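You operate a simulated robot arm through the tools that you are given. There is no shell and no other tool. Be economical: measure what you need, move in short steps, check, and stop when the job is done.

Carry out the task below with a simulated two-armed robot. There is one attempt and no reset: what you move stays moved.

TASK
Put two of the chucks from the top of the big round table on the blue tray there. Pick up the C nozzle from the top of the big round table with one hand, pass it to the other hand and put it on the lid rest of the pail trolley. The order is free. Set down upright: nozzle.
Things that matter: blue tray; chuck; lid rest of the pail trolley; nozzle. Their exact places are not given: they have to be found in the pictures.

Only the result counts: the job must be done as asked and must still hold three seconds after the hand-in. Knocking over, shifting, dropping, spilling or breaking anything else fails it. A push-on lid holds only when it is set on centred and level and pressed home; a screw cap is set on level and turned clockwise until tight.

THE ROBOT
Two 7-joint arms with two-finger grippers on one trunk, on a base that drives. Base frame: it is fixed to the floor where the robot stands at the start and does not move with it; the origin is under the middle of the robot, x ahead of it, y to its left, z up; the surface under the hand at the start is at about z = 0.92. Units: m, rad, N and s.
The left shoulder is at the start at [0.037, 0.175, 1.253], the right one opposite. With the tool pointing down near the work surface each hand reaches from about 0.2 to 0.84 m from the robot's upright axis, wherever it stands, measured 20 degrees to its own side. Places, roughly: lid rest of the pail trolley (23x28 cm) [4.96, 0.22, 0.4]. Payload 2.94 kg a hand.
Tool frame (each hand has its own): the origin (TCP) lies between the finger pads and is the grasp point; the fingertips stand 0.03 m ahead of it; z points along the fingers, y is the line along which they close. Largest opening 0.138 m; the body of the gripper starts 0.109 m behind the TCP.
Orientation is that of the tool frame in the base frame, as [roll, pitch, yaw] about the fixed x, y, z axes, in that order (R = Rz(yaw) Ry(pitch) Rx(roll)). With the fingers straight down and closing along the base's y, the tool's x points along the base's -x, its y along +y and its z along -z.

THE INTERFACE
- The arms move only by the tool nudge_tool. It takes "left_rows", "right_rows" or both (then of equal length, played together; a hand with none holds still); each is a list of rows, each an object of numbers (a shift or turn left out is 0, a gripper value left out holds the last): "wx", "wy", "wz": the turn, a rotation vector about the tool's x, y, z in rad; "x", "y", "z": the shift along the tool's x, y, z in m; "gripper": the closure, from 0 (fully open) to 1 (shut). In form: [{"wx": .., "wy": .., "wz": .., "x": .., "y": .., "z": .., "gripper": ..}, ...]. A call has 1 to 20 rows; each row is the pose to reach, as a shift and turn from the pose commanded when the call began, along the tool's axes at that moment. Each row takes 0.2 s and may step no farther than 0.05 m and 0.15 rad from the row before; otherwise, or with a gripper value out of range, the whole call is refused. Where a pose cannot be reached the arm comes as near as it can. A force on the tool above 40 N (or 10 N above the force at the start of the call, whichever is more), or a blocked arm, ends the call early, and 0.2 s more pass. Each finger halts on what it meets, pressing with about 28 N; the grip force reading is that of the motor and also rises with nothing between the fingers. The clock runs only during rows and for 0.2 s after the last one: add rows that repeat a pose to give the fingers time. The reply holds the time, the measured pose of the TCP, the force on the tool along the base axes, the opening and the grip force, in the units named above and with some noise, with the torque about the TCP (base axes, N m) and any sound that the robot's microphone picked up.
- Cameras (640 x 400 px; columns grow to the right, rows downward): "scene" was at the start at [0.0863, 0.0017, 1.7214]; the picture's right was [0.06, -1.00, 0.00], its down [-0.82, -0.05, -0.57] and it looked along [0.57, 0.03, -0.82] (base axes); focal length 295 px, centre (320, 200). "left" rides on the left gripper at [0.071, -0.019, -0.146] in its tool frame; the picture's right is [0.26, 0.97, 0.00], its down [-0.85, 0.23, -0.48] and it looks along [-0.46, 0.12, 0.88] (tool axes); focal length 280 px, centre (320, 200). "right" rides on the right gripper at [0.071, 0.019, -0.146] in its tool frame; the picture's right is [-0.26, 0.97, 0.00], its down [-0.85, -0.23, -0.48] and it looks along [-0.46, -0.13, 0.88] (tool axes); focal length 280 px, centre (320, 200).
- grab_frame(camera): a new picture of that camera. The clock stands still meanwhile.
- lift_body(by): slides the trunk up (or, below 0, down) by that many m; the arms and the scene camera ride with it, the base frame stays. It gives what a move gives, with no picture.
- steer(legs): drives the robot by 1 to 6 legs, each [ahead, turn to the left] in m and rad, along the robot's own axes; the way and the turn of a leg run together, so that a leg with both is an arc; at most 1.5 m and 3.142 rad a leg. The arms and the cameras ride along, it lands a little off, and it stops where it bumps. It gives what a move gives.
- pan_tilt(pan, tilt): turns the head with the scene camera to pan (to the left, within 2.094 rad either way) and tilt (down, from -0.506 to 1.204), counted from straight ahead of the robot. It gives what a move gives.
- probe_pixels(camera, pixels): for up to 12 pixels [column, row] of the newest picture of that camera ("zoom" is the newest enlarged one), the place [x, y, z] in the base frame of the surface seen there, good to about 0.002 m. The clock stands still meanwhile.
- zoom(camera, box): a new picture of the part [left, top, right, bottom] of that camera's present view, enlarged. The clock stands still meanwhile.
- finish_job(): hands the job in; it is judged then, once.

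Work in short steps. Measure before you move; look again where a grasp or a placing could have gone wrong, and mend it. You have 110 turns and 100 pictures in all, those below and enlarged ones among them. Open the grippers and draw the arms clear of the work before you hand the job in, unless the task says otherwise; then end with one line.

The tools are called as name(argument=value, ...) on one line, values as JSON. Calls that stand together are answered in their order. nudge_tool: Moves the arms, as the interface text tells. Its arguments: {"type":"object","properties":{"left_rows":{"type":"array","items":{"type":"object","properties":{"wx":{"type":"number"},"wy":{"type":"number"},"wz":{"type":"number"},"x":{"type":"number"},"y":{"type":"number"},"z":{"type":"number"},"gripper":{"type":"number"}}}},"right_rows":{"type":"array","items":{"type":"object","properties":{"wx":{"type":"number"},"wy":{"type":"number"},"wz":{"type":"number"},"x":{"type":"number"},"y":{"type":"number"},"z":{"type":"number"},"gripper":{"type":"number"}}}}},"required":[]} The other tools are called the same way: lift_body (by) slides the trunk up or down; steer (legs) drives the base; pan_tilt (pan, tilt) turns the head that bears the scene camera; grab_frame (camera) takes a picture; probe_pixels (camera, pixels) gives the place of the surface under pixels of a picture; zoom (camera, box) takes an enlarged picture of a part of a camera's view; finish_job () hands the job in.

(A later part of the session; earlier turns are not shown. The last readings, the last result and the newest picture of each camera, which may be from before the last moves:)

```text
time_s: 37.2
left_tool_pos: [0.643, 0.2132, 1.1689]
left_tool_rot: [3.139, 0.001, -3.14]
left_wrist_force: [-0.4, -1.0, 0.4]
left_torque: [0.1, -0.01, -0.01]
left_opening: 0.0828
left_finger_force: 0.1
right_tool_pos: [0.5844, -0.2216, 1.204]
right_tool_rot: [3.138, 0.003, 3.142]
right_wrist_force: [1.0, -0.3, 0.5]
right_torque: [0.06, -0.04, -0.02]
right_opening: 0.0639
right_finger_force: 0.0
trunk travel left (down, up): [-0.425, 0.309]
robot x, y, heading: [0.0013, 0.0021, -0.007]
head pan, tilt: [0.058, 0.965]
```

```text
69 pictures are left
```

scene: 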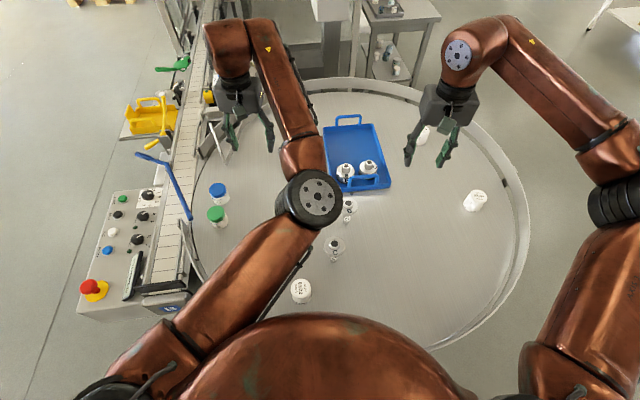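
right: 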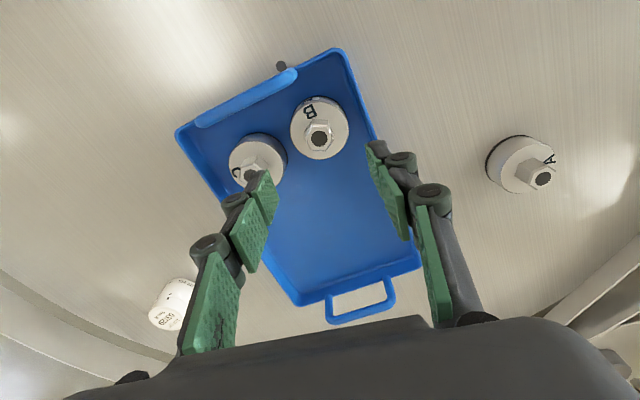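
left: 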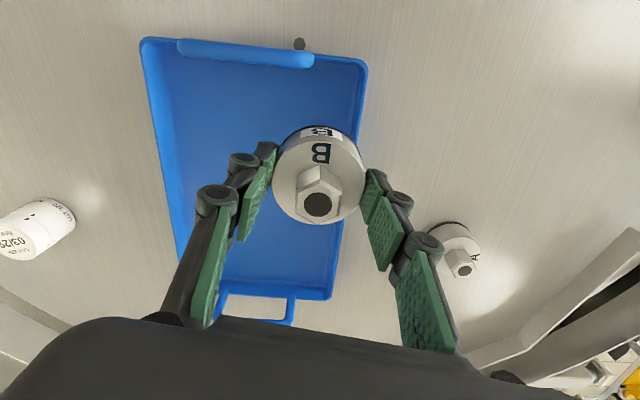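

The elbow is still inward, apparently with the last wrist joint near its limit. I yaw the left hand clockwise (wz positive) in place to drag the forearm back outward, and look.

nudge_tool(left_rows=[{"wz": 0.14}, {"wz": 0.28}, {"wz": 0.42}, {"wz": 0.56}, {"wz": 0.7}, {"wz": 0.84}, {"wz": 0.98}])

grab_frame(camera="scene")

```text
time_s: 38.8
left_tool_pos: [0.6452, 0.2166, 1.1673]
left_tool_rot: [3.141, 0.0, 2.158]
left_wrist_force: [-0.1, -0.4, -0.3]
left_torque: [0.0, 0.0, 0.01]
left_opening: 0.0825
left_finger_force: 0.0
right_tool_pos: [0.586, -0.2183, 1.2032]
right_tool_rot: [3.14, -0.002, 3.141]
right_wrist_force: [-0.5, 0.2, -0.7]
right_torque: [0.03, 0.02, 0.01]
right_opening: 0.064
right_finger_force: 0.2
trunk travel left (down, up): [-0.425, 0.309]
robot x, y, heading: [0.0005, -0.0022, 0.002]
head pan, tilt: [0.058, 0.965]
```

```text
68 pictures are left
```

scene: 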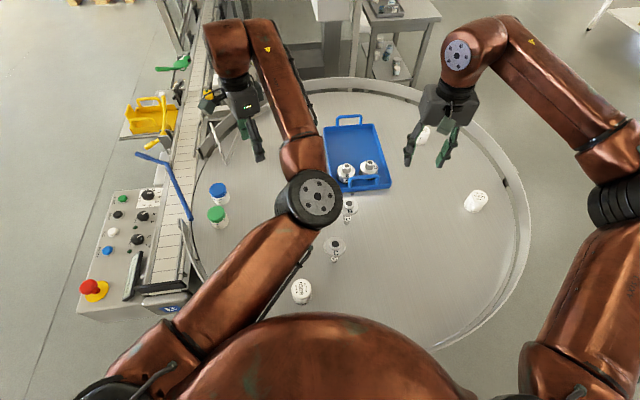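

Only the wrist turned. I continue clockwise until the limit takes hold.

nudge_tool(left_rows=[{"wz": 0.14}, {"wz": 0.28}, {"wz": 0.42}, {"wz": 0.56}, {"wz": 0.7}, {"wz": 0.84}, {"wz": 0.98}, {"wz": 1.12}, {"wz": 1.26}, {"wz": 1.4}, {"wz": 1.54}, {"wz": 1.68}, {"wz": 1.82}, {"wz": 1.96}, {"wz": 2.1}])

grab_frame(camera="scene")

```text
time_s: 42.0
left_tool_pos: [0.7447, 0.1775, 1.1856]
left_tool_rot: [-3.141, 0.005, 0.081]
left_wrist_force: [-0.6, -0.6, -1.3]
left_torque: [0.05, -0.03, -0.02]
left_opening: 0.0829
left_finger_force: 0.1
left hand out of reach, approached as far as the arm can: row 12, 13, 14, 15
right_tool_pos: [0.5862, -0.2176, 1.2045]
right_tool_rot: [3.141, -0.001, 3.14]
right_wrist_force: [-1.6, 0.4, 1.0]
right_torque: [-0.03, -0.04, 0.01]
right_opening: 0.0642
right_finger_force: 0.0
trunk travel left (down, up): [-0.425, 0.309]
robot x, y, heading: [0.0031, 0.0013, -0.002]
head pan, tilt: [0.058, 0.965]
```

```text
67 pictures are left
```

scene: 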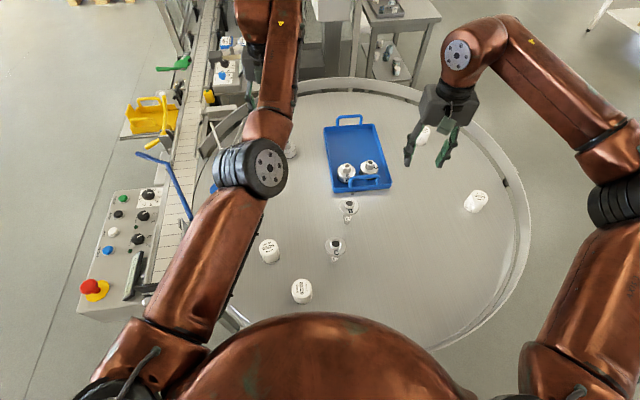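

The arm is straightened and at the wrist limit now. Retracting from here should force the elbow outward; tool x now points along base +x, so I move x negative.

nudge_tool(left_rows=[{"x": -0.02}, {"x": -0.04}, {"x": -0.06}, {"x": -0.08}, {"x": -0.1}, {"x": -0.12}, {"x": -0.14}])

grab_frame(camera="scene")

```text
time_s: 43.6
left_tool_pos: [0.7278, 0.1265, 1.2064]
left_tool_rot: [3.141, 0.002, 0.064]
left_wrist_force: [0.3, 0.1, 1.3]
left_torque: [0.0, -0.02, -0.02]
left_opening: 0.0827
left_finger_force: 0.1
left hand out of reach, approached as far as the arm can: row 1, 2, 3, 4, 5, 6, 7
right_tool_pos: [0.5872, -0.219, 1.2027]
right_tool_rot: [3.14, 0.0, -3.141]
right_wrist_force: [-0.1, -0.9, 0.8]
right_torque: [0.02, 0.01, -0.02]
right_opening: 0.0639
right_finger_force: 0.0
trunk travel left (down, up): [-0.425, 0.309]
robot x, y, heading: [-0.0004, 0.0007, 0.006]
head pan, tilt: [0.058, 0.965]
```

```text
66 pictures are left
```

scene: 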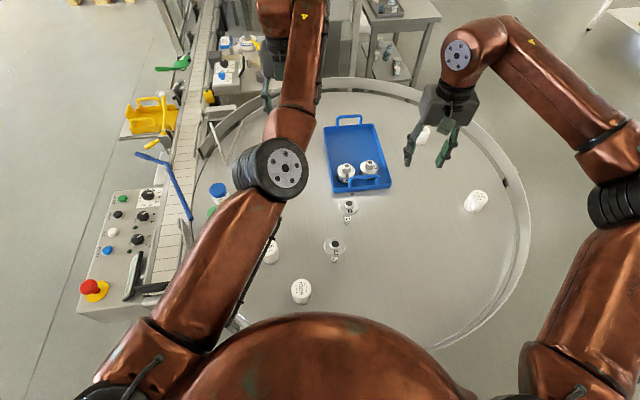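

The elbow is still slightly inward. Sweeping the stretched hand to the right should bend the forearm clockwise, i.e. elbow outward; I sweep toward base -y.

nudge_tool(left_rows=[{"y": 0.03, "x": 0.02}, {"y": 0.06, "x": 0.03}, {"y": 0.09, "x": 0.03}, {"y": 0.12, "x": 0.02}, {"y": 0.15, "x": 0.01}, {"y": 0.18, "x": 0.0}, {"y": 0.21, "x": -0.01}])

grab_frame(camera="scene")

```text
time_s: 45.2
left_tool_pos: [0.7002, -0.0337, 1.2025]
left_tool_rot: [3.139, 0.001, 0.063]
left_wrist_force: [-0.1, 1.3, -1.1]
left_torque: [-0.08, 0.04, -0.01]
left_opening: 0.0824
left_finger_force: 0.0
left hand out of reach, approached as far as the arm can: row 1, 2, 3, 4, 5, 6, 7
right_tool_pos: [0.5871, -0.2178, 1.2033]
right_tool_rot: [3.141, -0.002, -3.14]
right_wrist_force: [0.4, 0.0, -0.2]
right_torque: [-0.09, 0.03, 0.0]
right_opening: 0.064
right_finger_force: 0.1
trunk travel left (down, up): [-0.425, 0.309]
robot x, y, heading: [0.0023, -0.0037, -0.001]
head pan, tilt: [0.058, 0.965]
```

```text
65 pictures are left
```

scene: 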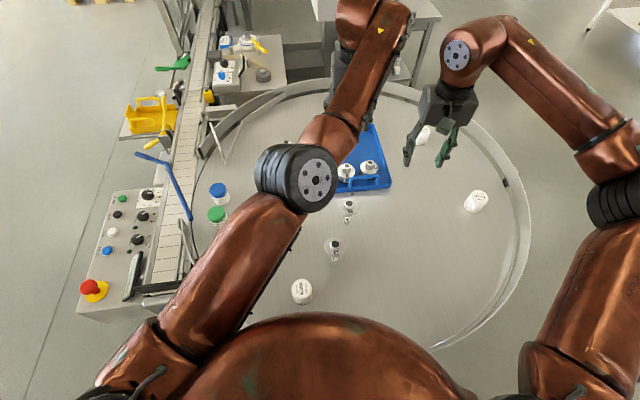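

The arm is nearly straight, elbow still a touch inward. I move the right hand away for room and yaw the left hand farther clockwise to drag the forearm over.

nudge_tool(right_rows=[{"y": -0.04}, {"y": -0.08}, {"y": -0.12}, {"y": -0.15}, {"y": -0.15}, {"y": -0.15}, {"y": -0.15}, {"y": -0.15}], left_rows=[{"wz": 0.0}, {"wz": 0.1}, {"wz": 0.2}, {"wz": 0.3}, {"wz": 0.4}, {"wz": 0.5}, {"wz": 0.6}, {"wz": 0.7}])

grab_frame(camera="scene")

```text
time_s: 47.2
left_tool_pos: [0.7063, -0.0404, 1.2346]
left_tool_rot: [3.065, -0.1, -0.605]
left_wrist_force: [-1.2, -1.3, -0.1]
left_torque: [0.16, -0.08, 0.01]
left_opening: 0.0828
left_finger_force: 0.4
left hand out of reach, approached as far as the arm can: row 6, 7
right_tool_pos: [0.5851, -0.3664, 1.2055]
right_tool_rot: [3.137, 0.002, -3.138]
right_wrist_force: [-0.5, -0.9, -0.6]
right_torque: [0.07, -0.05, 0.01]
right_opening: 0.0643
right_finger_force: 0.1
trunk travel left (down, up): [-0.425, 0.309]
robot x, y, heading: [0.0001, 0.0009, -0.002]
head pan, tilt: [0.058, 0.965]
stopped in row 8 (left hand): the arm was blocked; the commanded pose is now the measured one
```

```text
64 pictures are left
```

scene: 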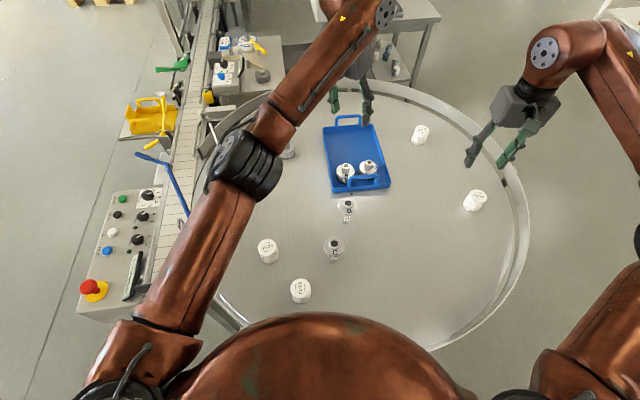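

The elbow is back outward. I retract the left hand to about (0.58, 0.12) while untwisting counterclockwise.

nudge_tool(left_rows=[{"x": -0.03, "y": -0.012}, {"x": -0.065, "y": -0.024}, {"x": -0.1, "y": -0.036}, {"x": -0.13, "y": -0.048}, {"x": -0.16, "y": -0.06}, {"x": -0.19, "y": -0.072}, {"x": -0.19, "y": -0.072, "wz": -0.14}, {"x": -0.19, "y": -0.072, "wz": -0.28}, {"x": -0.19, "y": -0.072, "wz": -0.42}, {"x": -0.19, "y": -0.072, "wz": -0.56}, {"x": -0.19, "y": -0.072, "wz": -0.7}, {"x": -0.19, "y": -0.072, "wz": -0.84}, {"x": -0.19, "y": -0.072, "wz": -0.98}])

grab_frame(camera="scene")

```text
time_s: 50.0
left_tool_pos: [0.5931, 0.1292, 1.207]
left_tool_rot: [3.015, 0.014, 0.375]
left_wrist_force: [0.2, 0.6, 0.4]
left_torque: [0.01, -0.01, -0.03]
left_opening: 0.0829
left_finger_force: 0.1
right_tool_pos: [0.587, -0.3645, 1.2078]
right_tool_rot: [-3.14, 0.003, -3.14]
right_wrist_force: [-0.4, -0.2, -0.1]
right_torque: [0.0, 0.01, 0.01]
right_opening: 0.0641
right_finger_force: 0.1
trunk travel left (down, up): [-0.425, 0.309]
robot x, y, heading: [0.0037, -0.0037, -0.001]
head pan, tilt: [0.058, 0.965]
```

```text
63 pictures are left
```

scene: 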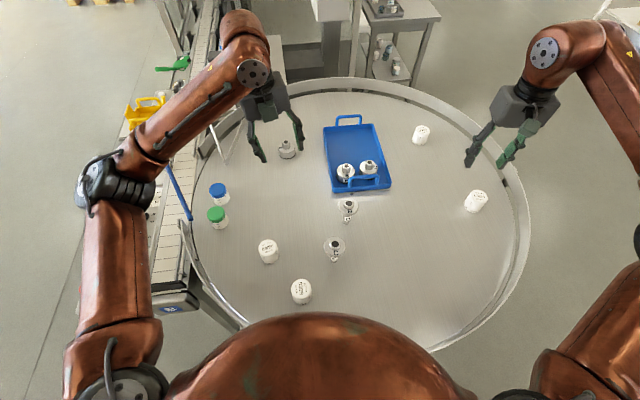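

The left arm is back in its normal shape. I level the hand and continue untwisting to the original yaw.

nudge_tool(left_rows=[{"wx": 0.127, "wy": 0.014}, {"wx": 0.127, "wy": 0.014}])

nudge_tool(left_rows=[{"wz": -0.145}, {"wz": -0.29}, {"wz": -0.435}, {"wz": -0.58}, {"wz": -0.725}, {"wz": -0.87}, {"wz": -1.015}, {"wz": -1.16}, {"wz": -1.305}, {"wz": -1.45}, {"wz": -1.595}, {"wz": -1.74}, {"wz": -1.885}, {"wz": -2.03}, {"wz": -2.175}, {"wz": -2.32}, {"wz": -2.465}, {"wz": -2.61}, {"wz": -2.755}])

grab_frame(camera="scene")

```text
time_s: 50.6
left_tool_pos: [0.5936, 0.1309, 1.2066]
left_tool_rot: [-3.138, 0.0, 0.372]
left_wrist_force: [-0.2, 0.2, -0.1]
left_torque: [-0.06, 0.0, -0.01]
left_opening: 0.0829
left_finger_force: 0.1
right_tool_pos: [0.5876, -0.3624, 1.2064]
right_tool_rot: [3.141, 0.001, -3.138]
right_wrist_force: [-0.1, 1.2, -0.4]
right_torque: [-0.04, -0.01, -0.03]
right_opening: 0.0641
right_finger_force: 0.1
trunk travel left (down, up): [-0.425, 0.309]
robot x, y, heading: [0.0009, 0.0021, -0.001]
head pan, tilt: [0.058, 0.965]
```

```text
time_s: 54.6
left_tool_pos: [0.5927, 0.1295, 1.2075]
left_tool_rot: [3.14, -0.001, 3.129]
left_wrist_force: [0.1, -0.6, -0.3]
left_torque: [0.03, -0.02, 0.0]
left_opening: 0.0828
left_finger_force: 0.0
right_tool_pos: [0.5877, -0.3641, 1.2064]
right_tool_rot: [-3.141, 0.001, -3.138]
right_wrist_force: [0.1, 0.4, 0.0]
right_torque: [-0.01, -0.03, 0.0]
right_opening: 0.064
right_finger_force: 0.0
trunk travel left (down, up): [-0.425, 0.309]
robot x, y, heading: [0.0006, -0.0007, -0.003]
head pan, tilt: [0.058, 0.965]
```

```text
62 pictures are left
```

scene: 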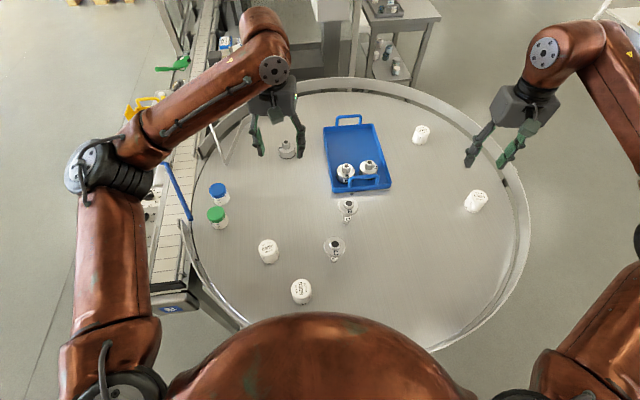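

Left arm restored. Now I bring it above nozzle C (≈0.425, -0.016), fingers at 0.08, staying high.

nudge_tool(left_rows=[{"x": 0.03, "y": -0.025}, {"x": 0.06, "y": -0.05}, {"x": 0.09, "y": -0.075}, {"x": 0.12, "y": -0.1}, {"x": 0.145, "y": -0.125}, {"x": 0.166, "y": -0.145}, {"x": 0.166, "y": -0.145, "z": 0.03}, {"x": 0.166, "y": -0.145, "z": 0.06}, {"x": 0.166, "y": -0.145, "z": 0.06}])

grab_frame(camera="left")

grab_frame(camera="scene")

```text
time_s: 56.6
left_tool_pos: [0.4243, -0.0127, 1.1456]
left_tool_rot: [3.139, -0.001, 3.125]
left_wrist_force: [0.4, 0.6, 0.0]
left_torque: [-0.02, -0.01, 0.01]
left_opening: 0.083
left_finger_force: 0.0
right_tool_pos: [0.5865, -0.3633, 1.2064]
right_tool_rot: [3.141, 0.002, -3.137]
right_wrist_force: [-0.2, 0.7, -0.2]
right_torque: [0.05, -0.02, 0.04]
right_opening: 0.0642
right_finger_force: 0.1
trunk travel left (down, up): [-0.425, 0.309]
robot x, y, heading: [0.0005, 0.001, 0.003]
head pan, tilt: [0.058, 0.965]
```

```text
61 pictures are left
```

left: 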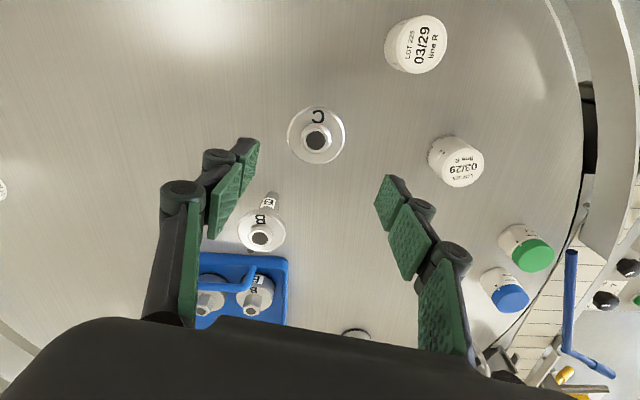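

```text
60 pictures are left
```

scene: 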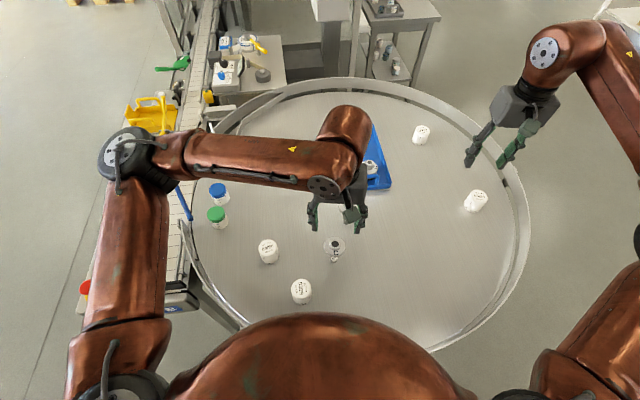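

Nozzle C's hole shows at (316,139) with the flange rim from 288 to 345. I probe rim and hub for its centre.

probe_pixels(camera="left", pixels=[[316, 139], [290, 137], [342, 132], [315, 109], [317, 161], [300, 150], [333, 147], [326, 137]])

zoom(camera="scene", box=[310, 225, 360, 270])

```text
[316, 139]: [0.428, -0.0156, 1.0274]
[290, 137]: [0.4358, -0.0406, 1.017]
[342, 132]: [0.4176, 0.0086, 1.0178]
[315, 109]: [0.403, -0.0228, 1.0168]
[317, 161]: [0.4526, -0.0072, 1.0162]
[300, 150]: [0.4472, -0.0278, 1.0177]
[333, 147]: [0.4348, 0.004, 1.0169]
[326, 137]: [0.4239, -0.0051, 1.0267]
```

```text
8.89 times, centred on (335, 248) of scene
```

zoom: 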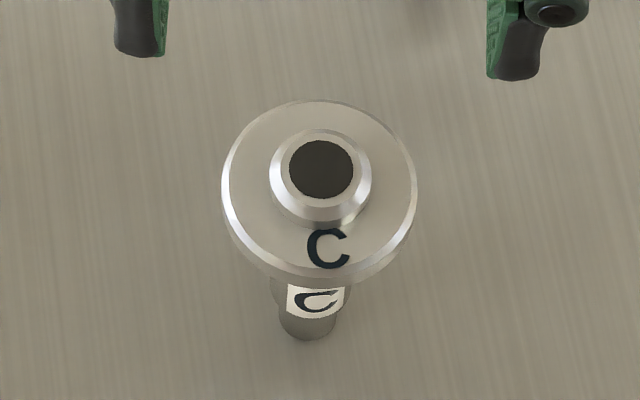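

Nozzle axis at (0.428, -0.0155), flange top 1.0175, ø≈57 mm. I lower the left hand so that the pads straddle the flange (TCP z≈1.012), grip, and look.

nudge_tool(left_rows=[{"x": -0.004, "y": -0.003, "z": 0.03}, {"x": -0.004, "y": -0.003, "z": 0.07}, {"x": -0.004, "y": -0.003, "z": 0.1}, {"x": -0.004, "y": -0.003, "z": 0.12}, {"x": -0.004, "y": -0.003, "z": 0.133}, {"x": -0.004, "y": -0.003, "z": 0.133, "gripper": 0.7}, {"x": -0.004, "y": -0.003, "z": 0.133}, {"x": -0.004, "y": -0.003, "z": 0.133}, {"x": -0.004, "y": -0.003, "z": 0.133}, {"x": -0.004, "y": -0.003, "z": 0.133}])

grab_frame(camera="left")

zoom(camera="scene", box=[300, 200, 380, 280])

```text
time_s: 58.8
left_tool_pos: [0.4286, -0.0163, 1.0146]
left_tool_rot: [3.138, 0.0, 3.126]
left_wrist_force: [0.6, -0.4, -0.6]
left_torque: [0.02, -0.04, -0.02]
left_opening: 0.0555
left_finger_force: 28.0
right_tool_pos: [0.5872, -0.3641, 1.2071]
right_tool_rot: [3.139, 0.001, -3.137]
right_wrist_force: [0.5, -0.3, 0.2]
right_torque: [0.01, -0.03, -0.02]
right_opening: 0.0644
right_finger_force: 0.0
trunk travel left (down, up): [-0.425, 0.309]
robot x, y, heading: [0.0014, 0.0035, -0.003]
head pan, tilt: [0.058, 0.965]
```

```text
58 pictures are left
```

left: 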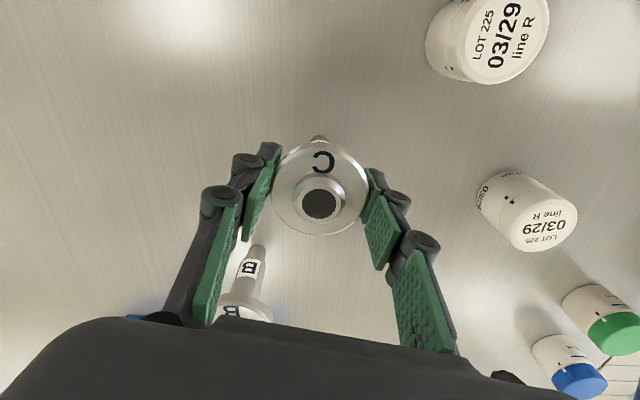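

```text
5.00 times, centred on (340, 240) of scene
```

zoom: 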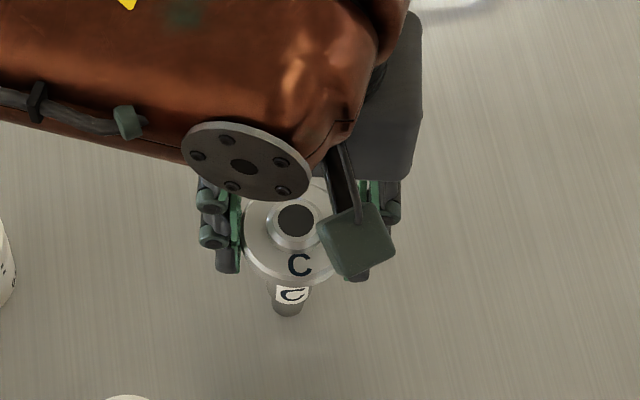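

Gripped at 55.5 mm. I lift 0.165 straight up, then move forward to about (0.58, -0.03) for the handover.

nudge_tool(left_rows=[{"z": -0.02}, {"z": -0.05}, {"z": -0.08}, {"z": -0.11}, {"z": -0.14}, {"z": -0.165}, {"z": -0.165, "x": -0.03}, {"z": -0.165, "x": -0.06, "y": -0.003}, {"z": -0.165, "x": -0.09, "y": -0.006}, {"z": -0.165, "x": -0.12, "y": -0.01}, {"z": -0.165, "x": -0.15, "y": -0.014}, {"z": -0.165, "x": -0.15, "y": -0.014}])

grab_frame(camera="scene")

grab_frame(camera="left")

```text
time_s: 61.4
left_tool_pos: [0.5805, -0.0329, 1.1792]
left_tool_rot: [3.139, -0.001, 3.125]
left_wrist_force: [-0.3, -0.2, -2.5]
left_torque: [-0.01, 0.01, 0.01]
left_opening: 0.0555
left_finger_force: 27.8
right_tool_pos: [0.5862, -0.3635, 1.206]
right_tool_rot: [-3.141, 0.003, -3.137]
right_wrist_force: [-0.3, 0.0, -0.4]
right_torque: [-0.01, -0.01, -0.01]
right_opening: 0.0641
right_finger_force: 0.1
trunk travel left (down, up): [-0.425, 0.309]
robot x, y, heading: [-0.0, -0.0012, 0.002]
head pan, tilt: [0.058, 0.965]
```

```text
56 pictures are left
```

scene: 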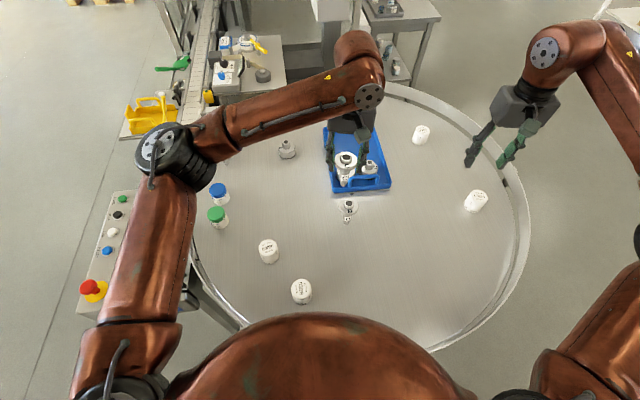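

```text
55 pictures are left
```

left: 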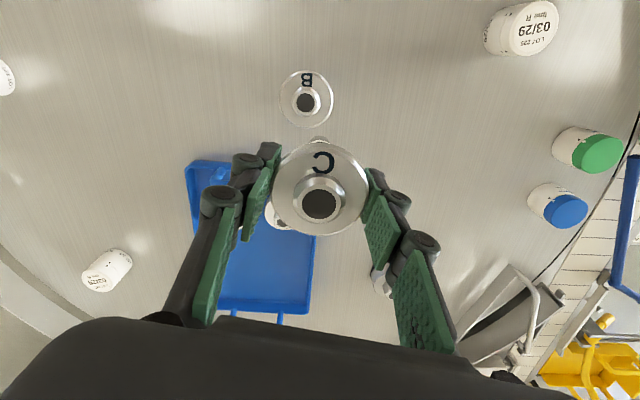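

The nozzle hangs level in the left hand. For clearance I will approach its stem with the right hand from back-right at 45°, so I yaw both hands 45° counterclockwise, then pitch the right hand up.

nudge_tool(left_rows=[{"wz": -0.13}, {"wz": -0.26}, {"wz": -0.39}, {"wz": -0.52}, {"wz": -0.65}, {"wz": -0.785}, {"wz": -0.785}], right_rows=[{"wz": -0.13}, {"wz": -0.26}, {"wz": -0.39}, {"wz": -0.52}, {"wz": -0.65}, {"wz": -0.785}, {"wz": -0.785, "gripper": 0.65}])

nudge_tool(right_rows=[{"wy": -0.14}, {"wy": -0.28}, {"wy": -0.42}, {"wy": -0.56}, {"wy": -0.7}, {"wy": -0.84}, {"wy": -0.96}, {"wy": -0.96}])

grab_frame(camera="scene")

```text
time_s: 63.0
left_tool_pos: [0.5786, -0.0325, 1.1796]
left_tool_rot: [3.139, 0.0, -2.37]
left_wrist_force: [0.0, 0.3, -2.9]
left_torque: [-0.02, 0.01, -0.03]
left_opening: 0.0557
left_finger_force: 28.3
right_tool_pos: [0.4811, -0.2461, 1.1936]
right_tool_rot: [-3.14, 0.001, -2.354]
right_wrist_force: [0.0, 0.0, -0.3]
right_torque: [0.04, 0.02, -0.01]
right_opening: 0.0482
right_finger_force: 0.1
right hand out of reach, approached as far as the arm can: row 3, 4, 5, 6, 7
trunk travel left (down, up): [-0.425, 0.309]
robot x, y, heading: [-0.002, 0.0007, -0.0]
head pan, tilt: [0.058, 0.965]
```

```text
time_s: 64.8
left_tool_pos: [0.5804, -0.0315, 1.1796]
left_tool_rot: [3.138, 0.003, -2.371]
left_wrist_force: [0.0, -0.6, -2.8]
left_torque: [-0.07, 0.04, -0.05]
left_opening: 0.0554
left_finger_force: 28.6
right_tool_pos: [0.4748, -0.1964, 1.2328]
right_tool_rot: [-3.141, 0.902, -2.352]
right_wrist_force: [0.3, 0.5, -0.1]
right_torque: [-0.04, 0.0, -0.03]
right_opening: 0.0483
right_finger_force: 0.1
right hand out of reach, approached as far as the arm can: row 2, 3, 4, 5, 6, 7, 8
trunk travel left (down, up): [-0.425, 0.309]
robot x, y, heading: [0.0029, -0.0, -0.003]
head pan, tilt: [0.058, 0.965]
```

```text
54 pictures are left
```

scene: 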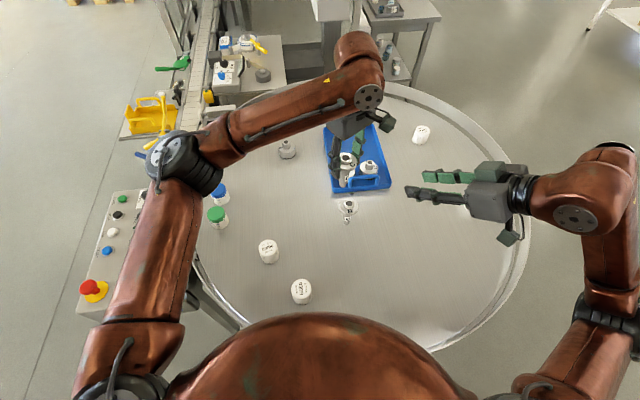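

The right hand now points forward-left-down (~38°) at (0.475, -0.196, 1.233). I move it to a pre-grasp about 0.12 m before the stem point (0.580, -0.032, 1.128), fingers at ~36 mm.

nudge_tool(right_rows=[{"x": -0.012, "y": 0.013, "z": 0.025, "gripper": 0.74}, {"x": -0.024, "y": 0.027, "z": 0.05}, {"x": -0.035, "y": 0.04, "z": 0.075}, {"x": -0.035, "y": 0.04, "z": 0.095}, {"x": -0.035, "y": 0.04, "z": 0.095}])

grab_frame(camera="right")

grab_frame(camera="scene")

```text
time_s: 66.0
left_tool_pos: [0.579, -0.0334, 1.1788]
left_tool_rot: [3.141, 0.002, -2.372]
left_wrist_force: [-0.6, 0.7, -1.9]
left_torque: [-0.01, 0.02, 0.02]
left_opening: 0.0554
left_finger_force: 28.2
right_tool_pos: [0.5153, -0.1013, 1.2007]
right_tool_rot: [-3.14, 0.903, -2.352]
right_wrist_force: [0.1, -0.5, -0.3]
right_torque: [0.0, 0.0, -0.01]
right_opening: 0.0358
right_finger_force: 0.2
trunk travel left (down, up): [-0.425, 0.309]
robot x, y, heading: [0.001, -0.001, -0.005]
head pan, tilt: [0.058, 0.965]
```

```text
53 pictures are left
```

right: 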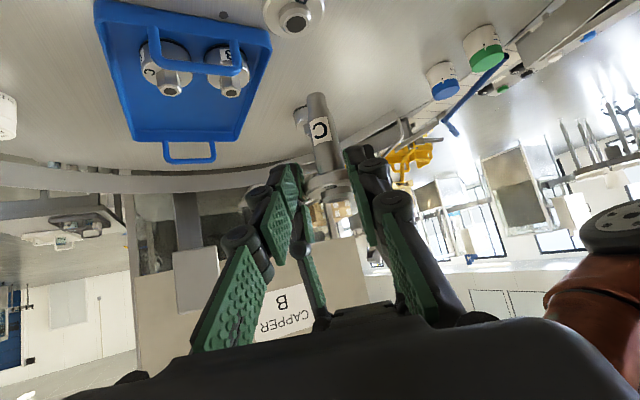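

```text
52 pictures are left
```

scene: 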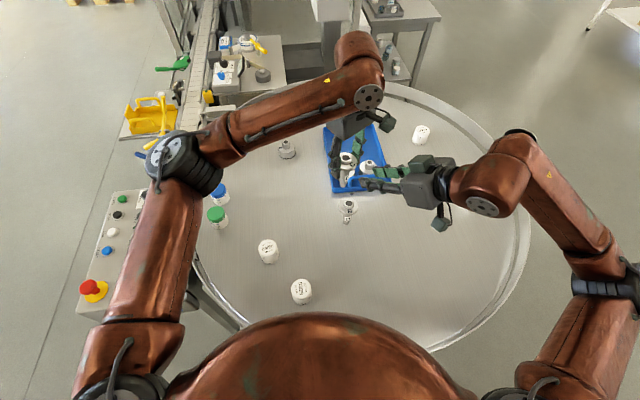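

The right camera shows the stem with label C at (318,120). I zoom and probe it for size and place.

zoom(camera="right", box=[240, 80, 400, 220])

probe_pixels(camera="right", pixels=[[317, 97], [318, 112], [321, 130], [324, 150], [326, 165], [310, 110], [326, 110], [313, 140], [332, 138]])

```text
2.86 times, centred on (320, 150) of right
```

zoom: 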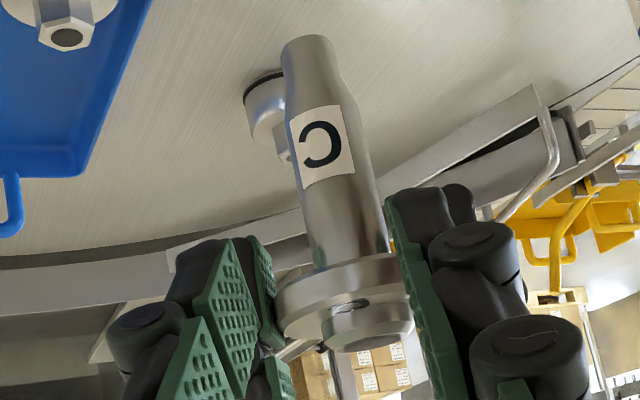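

```text
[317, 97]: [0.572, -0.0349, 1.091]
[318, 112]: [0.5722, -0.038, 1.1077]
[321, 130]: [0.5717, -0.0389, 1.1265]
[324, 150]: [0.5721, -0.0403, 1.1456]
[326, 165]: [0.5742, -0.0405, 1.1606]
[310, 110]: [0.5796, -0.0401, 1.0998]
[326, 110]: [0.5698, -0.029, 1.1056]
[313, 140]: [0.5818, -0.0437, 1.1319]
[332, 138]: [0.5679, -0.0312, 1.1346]
```

Stem ø≈22 mm, axis at (0.580, -0.032), straight between z 1.108 and 1.165. I narrow the fingers to 32 mm and approach to 30 mm short first.

nudge_tool(right_rows=[{"gripper": 0.768}, {"x": 0.0008, "y": 0.0025, "z": 0.03}, {"x": 0.0008, "y": 0.0025, "z": 0.06}, {"x": 0.0008, "y": 0.0025, "z": 0.085}, {"x": 0.0008, "y": 0.0025, "z": 0.085}])

grab_frame(camera="right")

zoom(camera="scene", box=[300, 100, 460, 220])

```text
time_s: 67.2
left_tool_pos: [0.5795, -0.032, 1.1797]
left_tool_rot: [3.14, 0.002, -2.373]
left_wrist_force: [-0.1, 0.9, -2.2]
left_torque: [0.02, -0.03, -0.02]
left_opening: 0.0558
left_finger_force: 28.1
right_tool_pos: [0.5585, -0.0525, 1.1465]
right_tool_rot: [3.14, 0.901, -2.353]
right_wrist_force: [-0.9, -0.7, 0.6]
right_torque: [0.01, 0.01, -0.03]
right_opening: 0.0322
right_finger_force: 0.2
trunk travel left (down, up): [-0.425, 0.309]
robot x, y, heading: [-0.0006, 0.0001, -0.004]
head pan, tilt: [0.058, 0.965]
```

```text
50 pictures are left
```

right: 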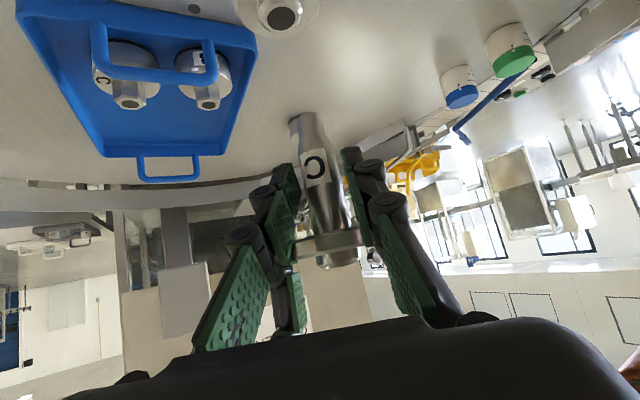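

```text
3.33 times, centred on (380, 160) of scene
```

zoom: 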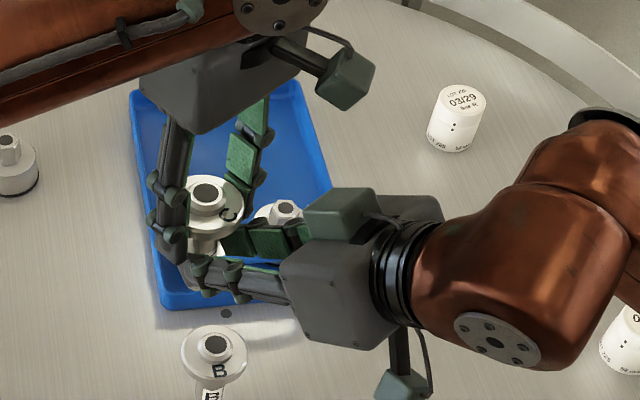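

Fingers straddle the stem in line. I go the last 36 mm and look before closing.

nudge_tool(right_rows=[{"z": 0.012, "x": -0.001, "y": -0.001}, {"z": 0.024, "x": -0.001, "y": -0.001}, {"z": 0.036, "x": -0.001, "y": -0.001}, {"z": 0.036, "x": -0.001, "y": -0.001}])

grab_frame(camera="right")

```text
time_s: 68.2
left_tool_pos: [0.5783, -0.0317, 1.1789]
left_tool_rot: [3.139, 0.001, -2.372]
left_wrist_force: [0.2, 0.2, -3.2]
left_torque: [0.02, -0.03, 0.0]
left_opening: 0.0556
left_finger_force: 28.5
right_tool_pos: [0.5807, -0.0324, 1.1238]
right_tool_rot: [-3.141, 0.902, -2.352]
right_wrist_force: [0.2, 0.2, 0.2]
right_torque: [0.01, 0.0, -0.01]
right_opening: 0.0319
right_finger_force: 0.1
trunk travel left (down, up): [-0.425, 0.309]
robot x, y, heading: [-0.0006, 0.004, -0.001]
head pan, tilt: [0.058, 0.965]
```

```text
48 pictures are left
```

right: 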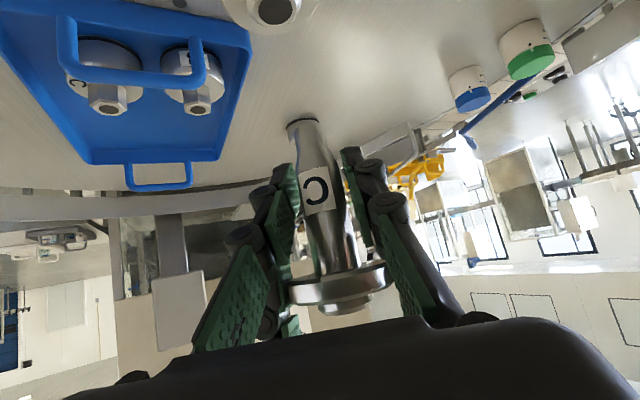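

The stem is between the right fingers at label height, no contact forces. I close the right gripper.

nudge_tool(right_rows=[{"gripper": 0.95}, {"gripper": 0.95}, {"gripper": 0.95}, {"gripper": 0.95}, {"gripper": 0.95}])

zoom(camera="scene", box=[310, 130, 410, 220])

```text
time_s: 69.4
left_tool_pos: [0.5803, -0.0316, 1.1797]
left_tool_rot: [3.14, 0.001, -2.372]
left_wrist_force: [3.0, -5.5, -1.8]
left_torque: [-0.27, -0.17, 0.04]
left_opening: 0.0555
left_finger_force: 27.9
right_tool_pos: [0.5808, -0.0302, 1.1234]
right_tool_rot: [-3.141, 0.9, -2.352]
right_wrist_force: [-2.5, 4.8, -0.7]
right_torque: [-0.01, -0.02, 0.0]
right_opening: 0.0239
right_finger_force: 27.3
trunk travel left (down, up): [-0.425, 0.309]
robot x, y, heading: [0.0026, 0.0007, -0.001]
head pan, tilt: [0.058, 0.965]
```

```text
4.44 times, centred on (360, 175) of scene
```

zoom: 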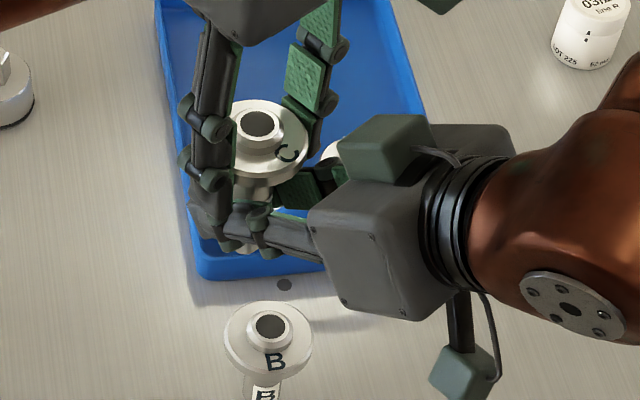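

The right hand holds the stem (23.9 mm). I open the left hand and draw it straight up 0.13.

nudge_tool(left_rows=[{"gripper": 0.4}, {"gripper": 0.4}, {"gripper": 0.4}, {"z": -0.03}, {"z": -0.07}, {"z": -0.11}, {"z": -0.14}, {"z": -0.14}])

grab_frame(camera="scene")

grab_frame(camera="right")

```text
time_s: 71.2
left_tool_pos: [0.5807, -0.0347, 1.3197]
left_tool_rot: [3.137, -0.001, -2.369]
left_wrist_force: [0.5, -0.2, 0.5]
left_torque: [-0.04, 0.02, 0.02]
left_opening: 0.083
left_finger_force: 0.0
right_tool_pos: [0.5818, -0.0317, 1.1243]
right_tool_rot: [-3.141, 0.9, -2.353]
right_wrist_force: [0.4, -0.4, -0.5]
right_torque: [0.0, 0.02, -0.01]
right_opening: 0.024
right_finger_force: 27.9
trunk travel left (down, up): [-0.425, 0.309]
robot x, y, heading: [-0.0018, -0.0013, -0.001]
head pan, tilt: [0.058, 0.965]
```

```text
46 pictures are left
```

scene: 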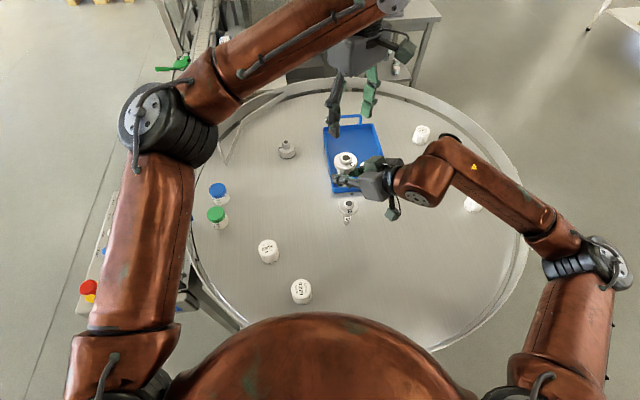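

```text
45 pictures are left
```

right: 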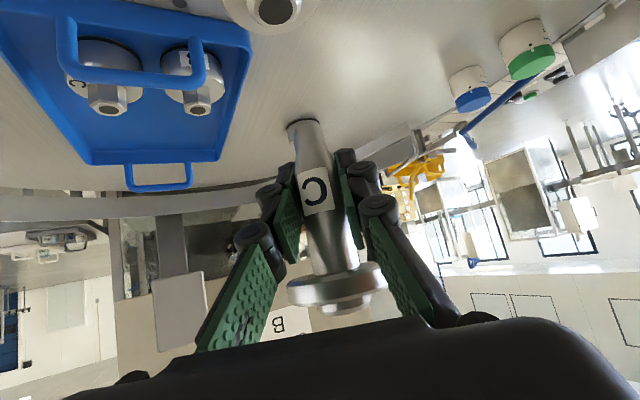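

Handover worked: the right hand alone holds the nozzle upright. I draw both arms in for driving.

nudge_tool(left_rows=[{"x": -0.015, "y": 0.04, "wz": 0.1}, {"x": -0.03, "y": 0.08, "wz": 0.2}, {"x": -0.044, "y": 0.125, "wz": 0.3}, {"x": -0.058, "y": 0.166, "wz": 0.4}, {"x": -0.073, "y": 0.208, "wz": 0.5}, {"x": -0.087, "y": 0.25, "wz": 0.64}, {"x": -0.102, "y": 0.29, "wz": 0.785}], right_rows=[{"x": 0.003, "y": -0.003, "z": -0.032}, {"x": 0.007, "y": -0.006, "z": -0.064}, {"x": 0.01, "y": -0.009, "z": -0.096}, {"x": 0.014, "y": -0.012, "z": -0.128}, {"x": 0.017, "y": -0.015, "z": -0.16}, {"x": 0.021, "y": -0.018, "z": -0.192}, {"x": 0.0243, "y": -0.02, "z": -0.224}])

pan_tilt(pan=0.0, tilt=0.3)

grab_frame(camera="scene")

```text
time_s: 72.8
left_tool_pos: [0.4472, 0.2461, 1.3202]
left_tool_rot: [3.139, 0.001, 3.124]
left_wrist_force: [-0.2, 0.5, 0.2]
left_torque: [0.01, -0.07, -0.01]
left_opening: 0.0829
left_finger_force: 0.1
right_tool_pos: [0.4582, -0.1811, 1.2462]
right_tool_rot: [-3.141, 0.902, -2.353]
right_wrist_force: [-1.1, 0.1, -1.4]
right_torque: [-0.02, -0.02, 0.01]
right_opening: 0.0241
right_finger_force: 28.0
trunk travel left (down, up): [-0.425, 0.309]
robot x, y, heading: [-0.0021, -0.0022, -0.004]
head pan, tilt: [0.058, 0.965]
```

```text
time_s: 73.8
left_tool_pos: [0.4504, 0.2445, 1.3205]
left_tool_rot: [3.14, 0.0, 3.128]
left_wrist_force: [0.3, 0.4, 0.7]
left_torque: [-0.01, 0.0, -0.01]
left_opening: 0.083
left_finger_force: 0.1
right_tool_pos: [0.4598, -0.1821, 1.2436]
right_tool_rot: [3.141, 0.901, -2.352]
right_wrist_force: [0.4, -0.1, -1.8]
right_torque: [0.04, -0.01, -0.02]
right_opening: 0.0242
right_finger_force: 28.0
trunk travel left (down, up): [-0.425, 0.309]
robot x, y, heading: [-0.0004, 0.0009, 0.0]
head pan, tilt: [0.0, 0.3]
```

```text
44 pictures are left
```

scene: 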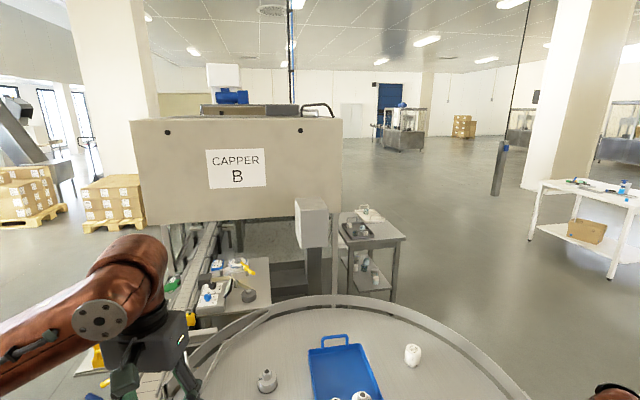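

The pail trolley at (4.96, 0.22) should be hidden behind the capper ahead. I probe obstacles and look right for a lane.

probe_pixels(camera="scene", pixels=[[405, 240], [392, 298], [342, 210], [495, 190], [535, 190], [532, 238], [612, 275], [465, 330], [430, 250], [400, 150], [330, 300], [530, 395]])

pan_tilt(pan=-0.8, tilt=0.5)

grab_frame(camera="scene")

```text
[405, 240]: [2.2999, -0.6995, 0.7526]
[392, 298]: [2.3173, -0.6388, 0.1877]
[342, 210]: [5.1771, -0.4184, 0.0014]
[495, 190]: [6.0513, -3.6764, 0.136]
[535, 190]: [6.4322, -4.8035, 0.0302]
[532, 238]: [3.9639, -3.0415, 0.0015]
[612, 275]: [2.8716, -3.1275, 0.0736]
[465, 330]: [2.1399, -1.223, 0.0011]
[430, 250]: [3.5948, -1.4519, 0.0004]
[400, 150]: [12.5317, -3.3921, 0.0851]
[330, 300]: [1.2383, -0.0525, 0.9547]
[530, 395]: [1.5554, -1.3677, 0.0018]
```

```text
time_s: 75.0
left_tool_pos: [0.4511, 0.2452, 1.3202]
left_tool_rot: [3.141, -0.001, 3.129]
left_wrist_force: [-0.2, -0.2, -0.5]
left_torque: [0.0, 0.0, -0.03]
left_opening: 0.0826
left_finger_force: 0.0
right_tool_pos: [0.4608, -0.1821, 1.2446]
right_tool_rot: [3.14, 0.903, -2.355]
right_wrist_force: [-0.3, 0.4, -1.9]
right_torque: [0.02, -0.03, 0.0]
right_opening: 0.0241
right_finger_force: 28.1
trunk travel left (down, up): [-0.425, 0.309]
robot x, y, heading: [-0.0025, -0.0012, -0.004]
head pan, tilt: [-0.799, 0.499]
```

```text
43 pictures are left
```

scene: 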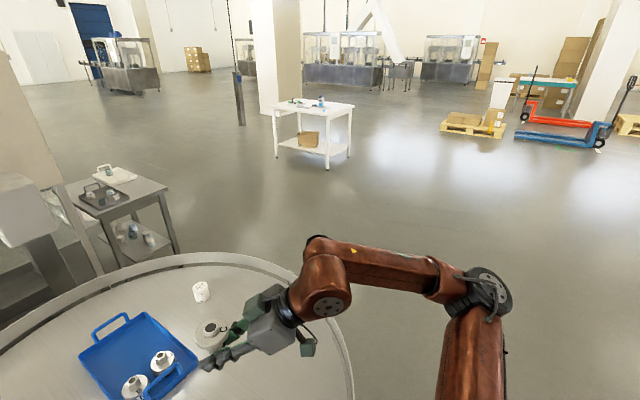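

Lane on the right (y≈-1.5) is free. I check behind before reversing.

pan_tilt(pan=-2.05, tilt=0.6)

grab_frame(camera="scene")

```text
time_s: 76.4
left_tool_pos: [0.4511, 0.245, 1.3197]
left_tool_rot: [3.141, 0.001, 3.126]
left_wrist_force: [0.6, 0.9, 1.3]
left_torque: [0.03, 0.02, -0.02]
left_opening: 0.0828
left_finger_force: 0.0
right_tool_pos: [0.4605, -0.1816, 1.2452]
right_tool_rot: [3.141, 0.901, -2.353]
right_wrist_force: [0.1, -0.5, -2.2]
right_torque: [-0.01, -0.03, 0.02]
right_opening: 0.0241
right_finger_force: 27.7
trunk travel left (down, up): [-0.425, 0.309]
robot x, y, heading: [0.0002, 0.0008, -0.002]
head pan, tilt: [-2.051, 0.6]
```

```text
42 pictures are left
```

scene: 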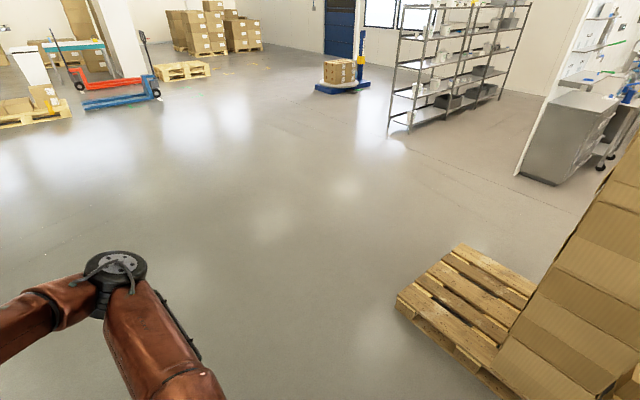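

probe_pixels(camera="scene", pixels=[[400, 300], [455, 250], [490, 370], [300, 380], [560, 300]])

```text
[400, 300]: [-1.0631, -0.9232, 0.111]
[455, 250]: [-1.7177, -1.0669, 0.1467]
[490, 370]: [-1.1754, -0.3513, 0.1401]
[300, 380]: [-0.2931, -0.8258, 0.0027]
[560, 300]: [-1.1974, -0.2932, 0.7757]
```

The pallet behind is at x<-1.05, so reversing 0.3 is safe. I go: back 0.3, turn right, 1.4 m along -y, turn left, 1.0 m ahead.

steer(legs=[[-0.3, 0], [0, -1.57], [1.45, 0], [0, 1.57], [1.3, 0]])

pan_tilt(pan=0.3, tilt=0.3)

grab_frame(camera="scene")

```text
time_s: 99.1
left_tool_pos: [1.3813, -1.1695, 1.3193]
left_tool_rot: [3.141, -0.001, 3.134]
left_wrist_force: [-0.1, -0.9, 0.6]
left_torque: [0.02, 0.0, 0.0]
left_opening: 0.0827
left_finger_force: 0.0
right_tool_pos: [1.3948, -1.5961, 1.2444]
right_tool_rot: [-3.141, 0.901, -2.345]
right_wrist_force: [0.4, -0.4, -2.4]
right_torque: [-0.03, 0.02, 0.04]
right_opening: 0.024
right_finger_force: 27.8
trunk travel left (down, up): [-0.425, 0.309]
robot x, y, heading: [0.9312, -1.4133, 0.007]
head pan, tilt: [-2.051, 0.6]
```

```text
time_s: 101.2
left_tool_pos: [1.3816, -1.1685, 1.3191]
left_tool_rot: [3.14, 0.0, 3.133]
left_wrist_force: [-0.7, 0.7, -0.2]
left_torque: [0.01, 0.02, -0.03]
left_opening: 0.0827
left_finger_force: 0.1
right_tool_pos: [1.3938, -1.5966, 1.2439]
right_tool_rot: [-3.141, 0.899, -2.347]
right_wrist_force: [0.2, 0.1, -2.4]
right_torque: [-0.02, 0.0, 0.01]
right_opening: 0.0244
right_finger_force: 28.6
trunk travel left (down, up): [-0.425, 0.309]
robot x, y, heading: [0.9308, -1.4167, 0.002]
head pan, tilt: [0.3, 0.3]
```

```text
41 pictures are left
```

scene: 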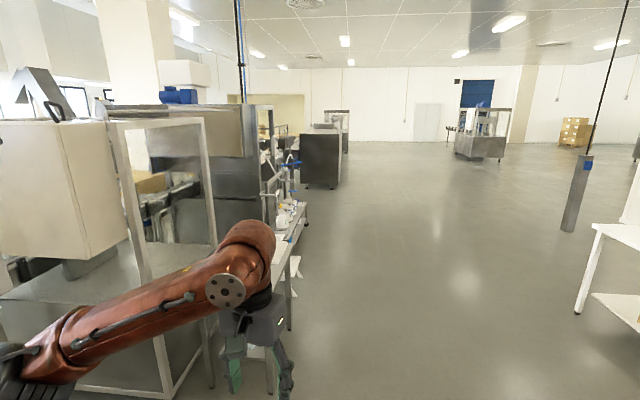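

The trolley should lie near pixel (292,205). I zoom there.

zoom(camera="scene", box=[240, 130, 360, 260])

probe_pixels(camera="scene", pixels=[[303, 212], [285, 225], [285, 205], [305, 225], [325, 160], [292, 300], [400, 220]])

```text
3.08 times, centred on (300, 195) of scene
```

zoom: 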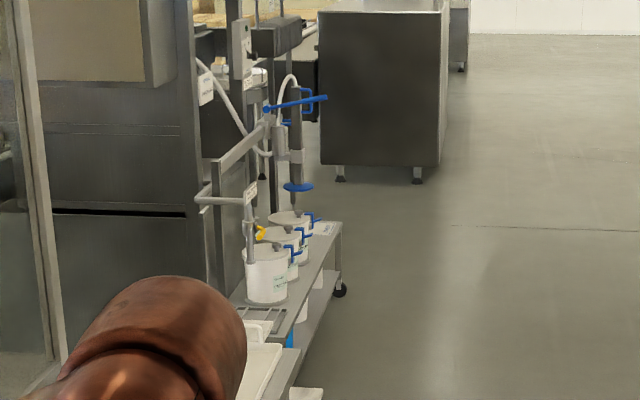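

```text
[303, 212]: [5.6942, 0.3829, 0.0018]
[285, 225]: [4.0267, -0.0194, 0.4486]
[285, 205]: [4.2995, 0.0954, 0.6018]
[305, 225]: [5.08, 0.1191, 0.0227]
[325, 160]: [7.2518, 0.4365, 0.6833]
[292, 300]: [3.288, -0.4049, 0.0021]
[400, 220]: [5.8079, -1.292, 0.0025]
```

The pail trolley runs along y≈0.1–0.4, its lid rest near the far end. I drive along the lane to x≈4.8 and turn to face it.

steer(legs=[[1.5, 0], [1.5, 0], [0.87, 0], [0, 1.57], [0.35, 0]])

pan_tilt(pan=0.0, tilt=0.65)

grab_frame(camera="scene")

```text
time_s: 125.7
left_tool_pos: [4.5867, -0.6709, 1.3199]
left_tool_rot: [3.138, 0.0, -1.604]
left_wrist_force: [0.2, -0.2, 0.0]
left_torque: [-0.02, -0.02, -0.01]
left_opening: 0.0828
left_finger_force: 0.1
right_tool_pos: [5.0116, -0.6696, 1.2449]
right_tool_rot: [3.141, 0.9, -0.803]
right_wrist_force: [-0.3, -0.3, -1.6]
right_torque: [-0.02, 0.03, 0.02]
right_opening: 0.0243
right_finger_force: 27.5
trunk travel left (down, up): [-0.425, 0.309]
robot x, y, heading: [4.8212, -1.1261, 1.551]
head pan, tilt: [0.3, 0.3]
```

```text
time_s: 126.5
left_tool_pos: [4.5858, -0.6722, 1.3198]
left_tool_rot: [3.14, -0.001, -1.603]
left_wrist_force: [0.5, 0.1, 0.9]
left_torque: [-0.01, -0.01, 0.0]
left_opening: 0.0828
left_finger_force: 0.0
right_tool_pos: [5.0125, -0.67, 1.2441]
right_tool_rot: [-3.141, 0.9, -0.8]
right_wrist_force: [-0.1, 0.6, -2.3]
right_torque: [-0.01, 0.0, -0.01]
right_opening: 0.0242
right_finger_force: 27.9
trunk travel left (down, up): [-0.425, 0.309]
robot x, y, heading: [4.8207, -1.1266, 1.549]
head pan, tilt: [0.0, 0.649]
```

```text
39 pictures are left
```

scene: 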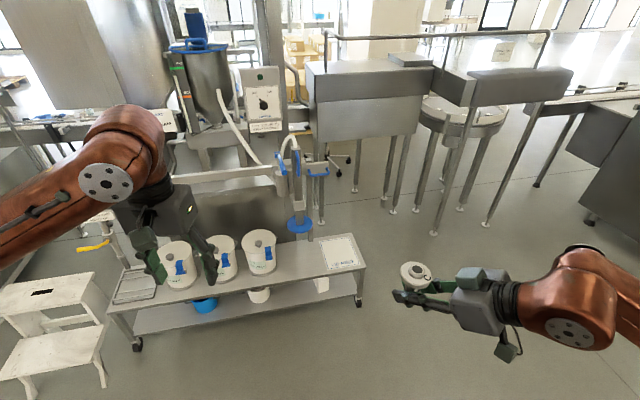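

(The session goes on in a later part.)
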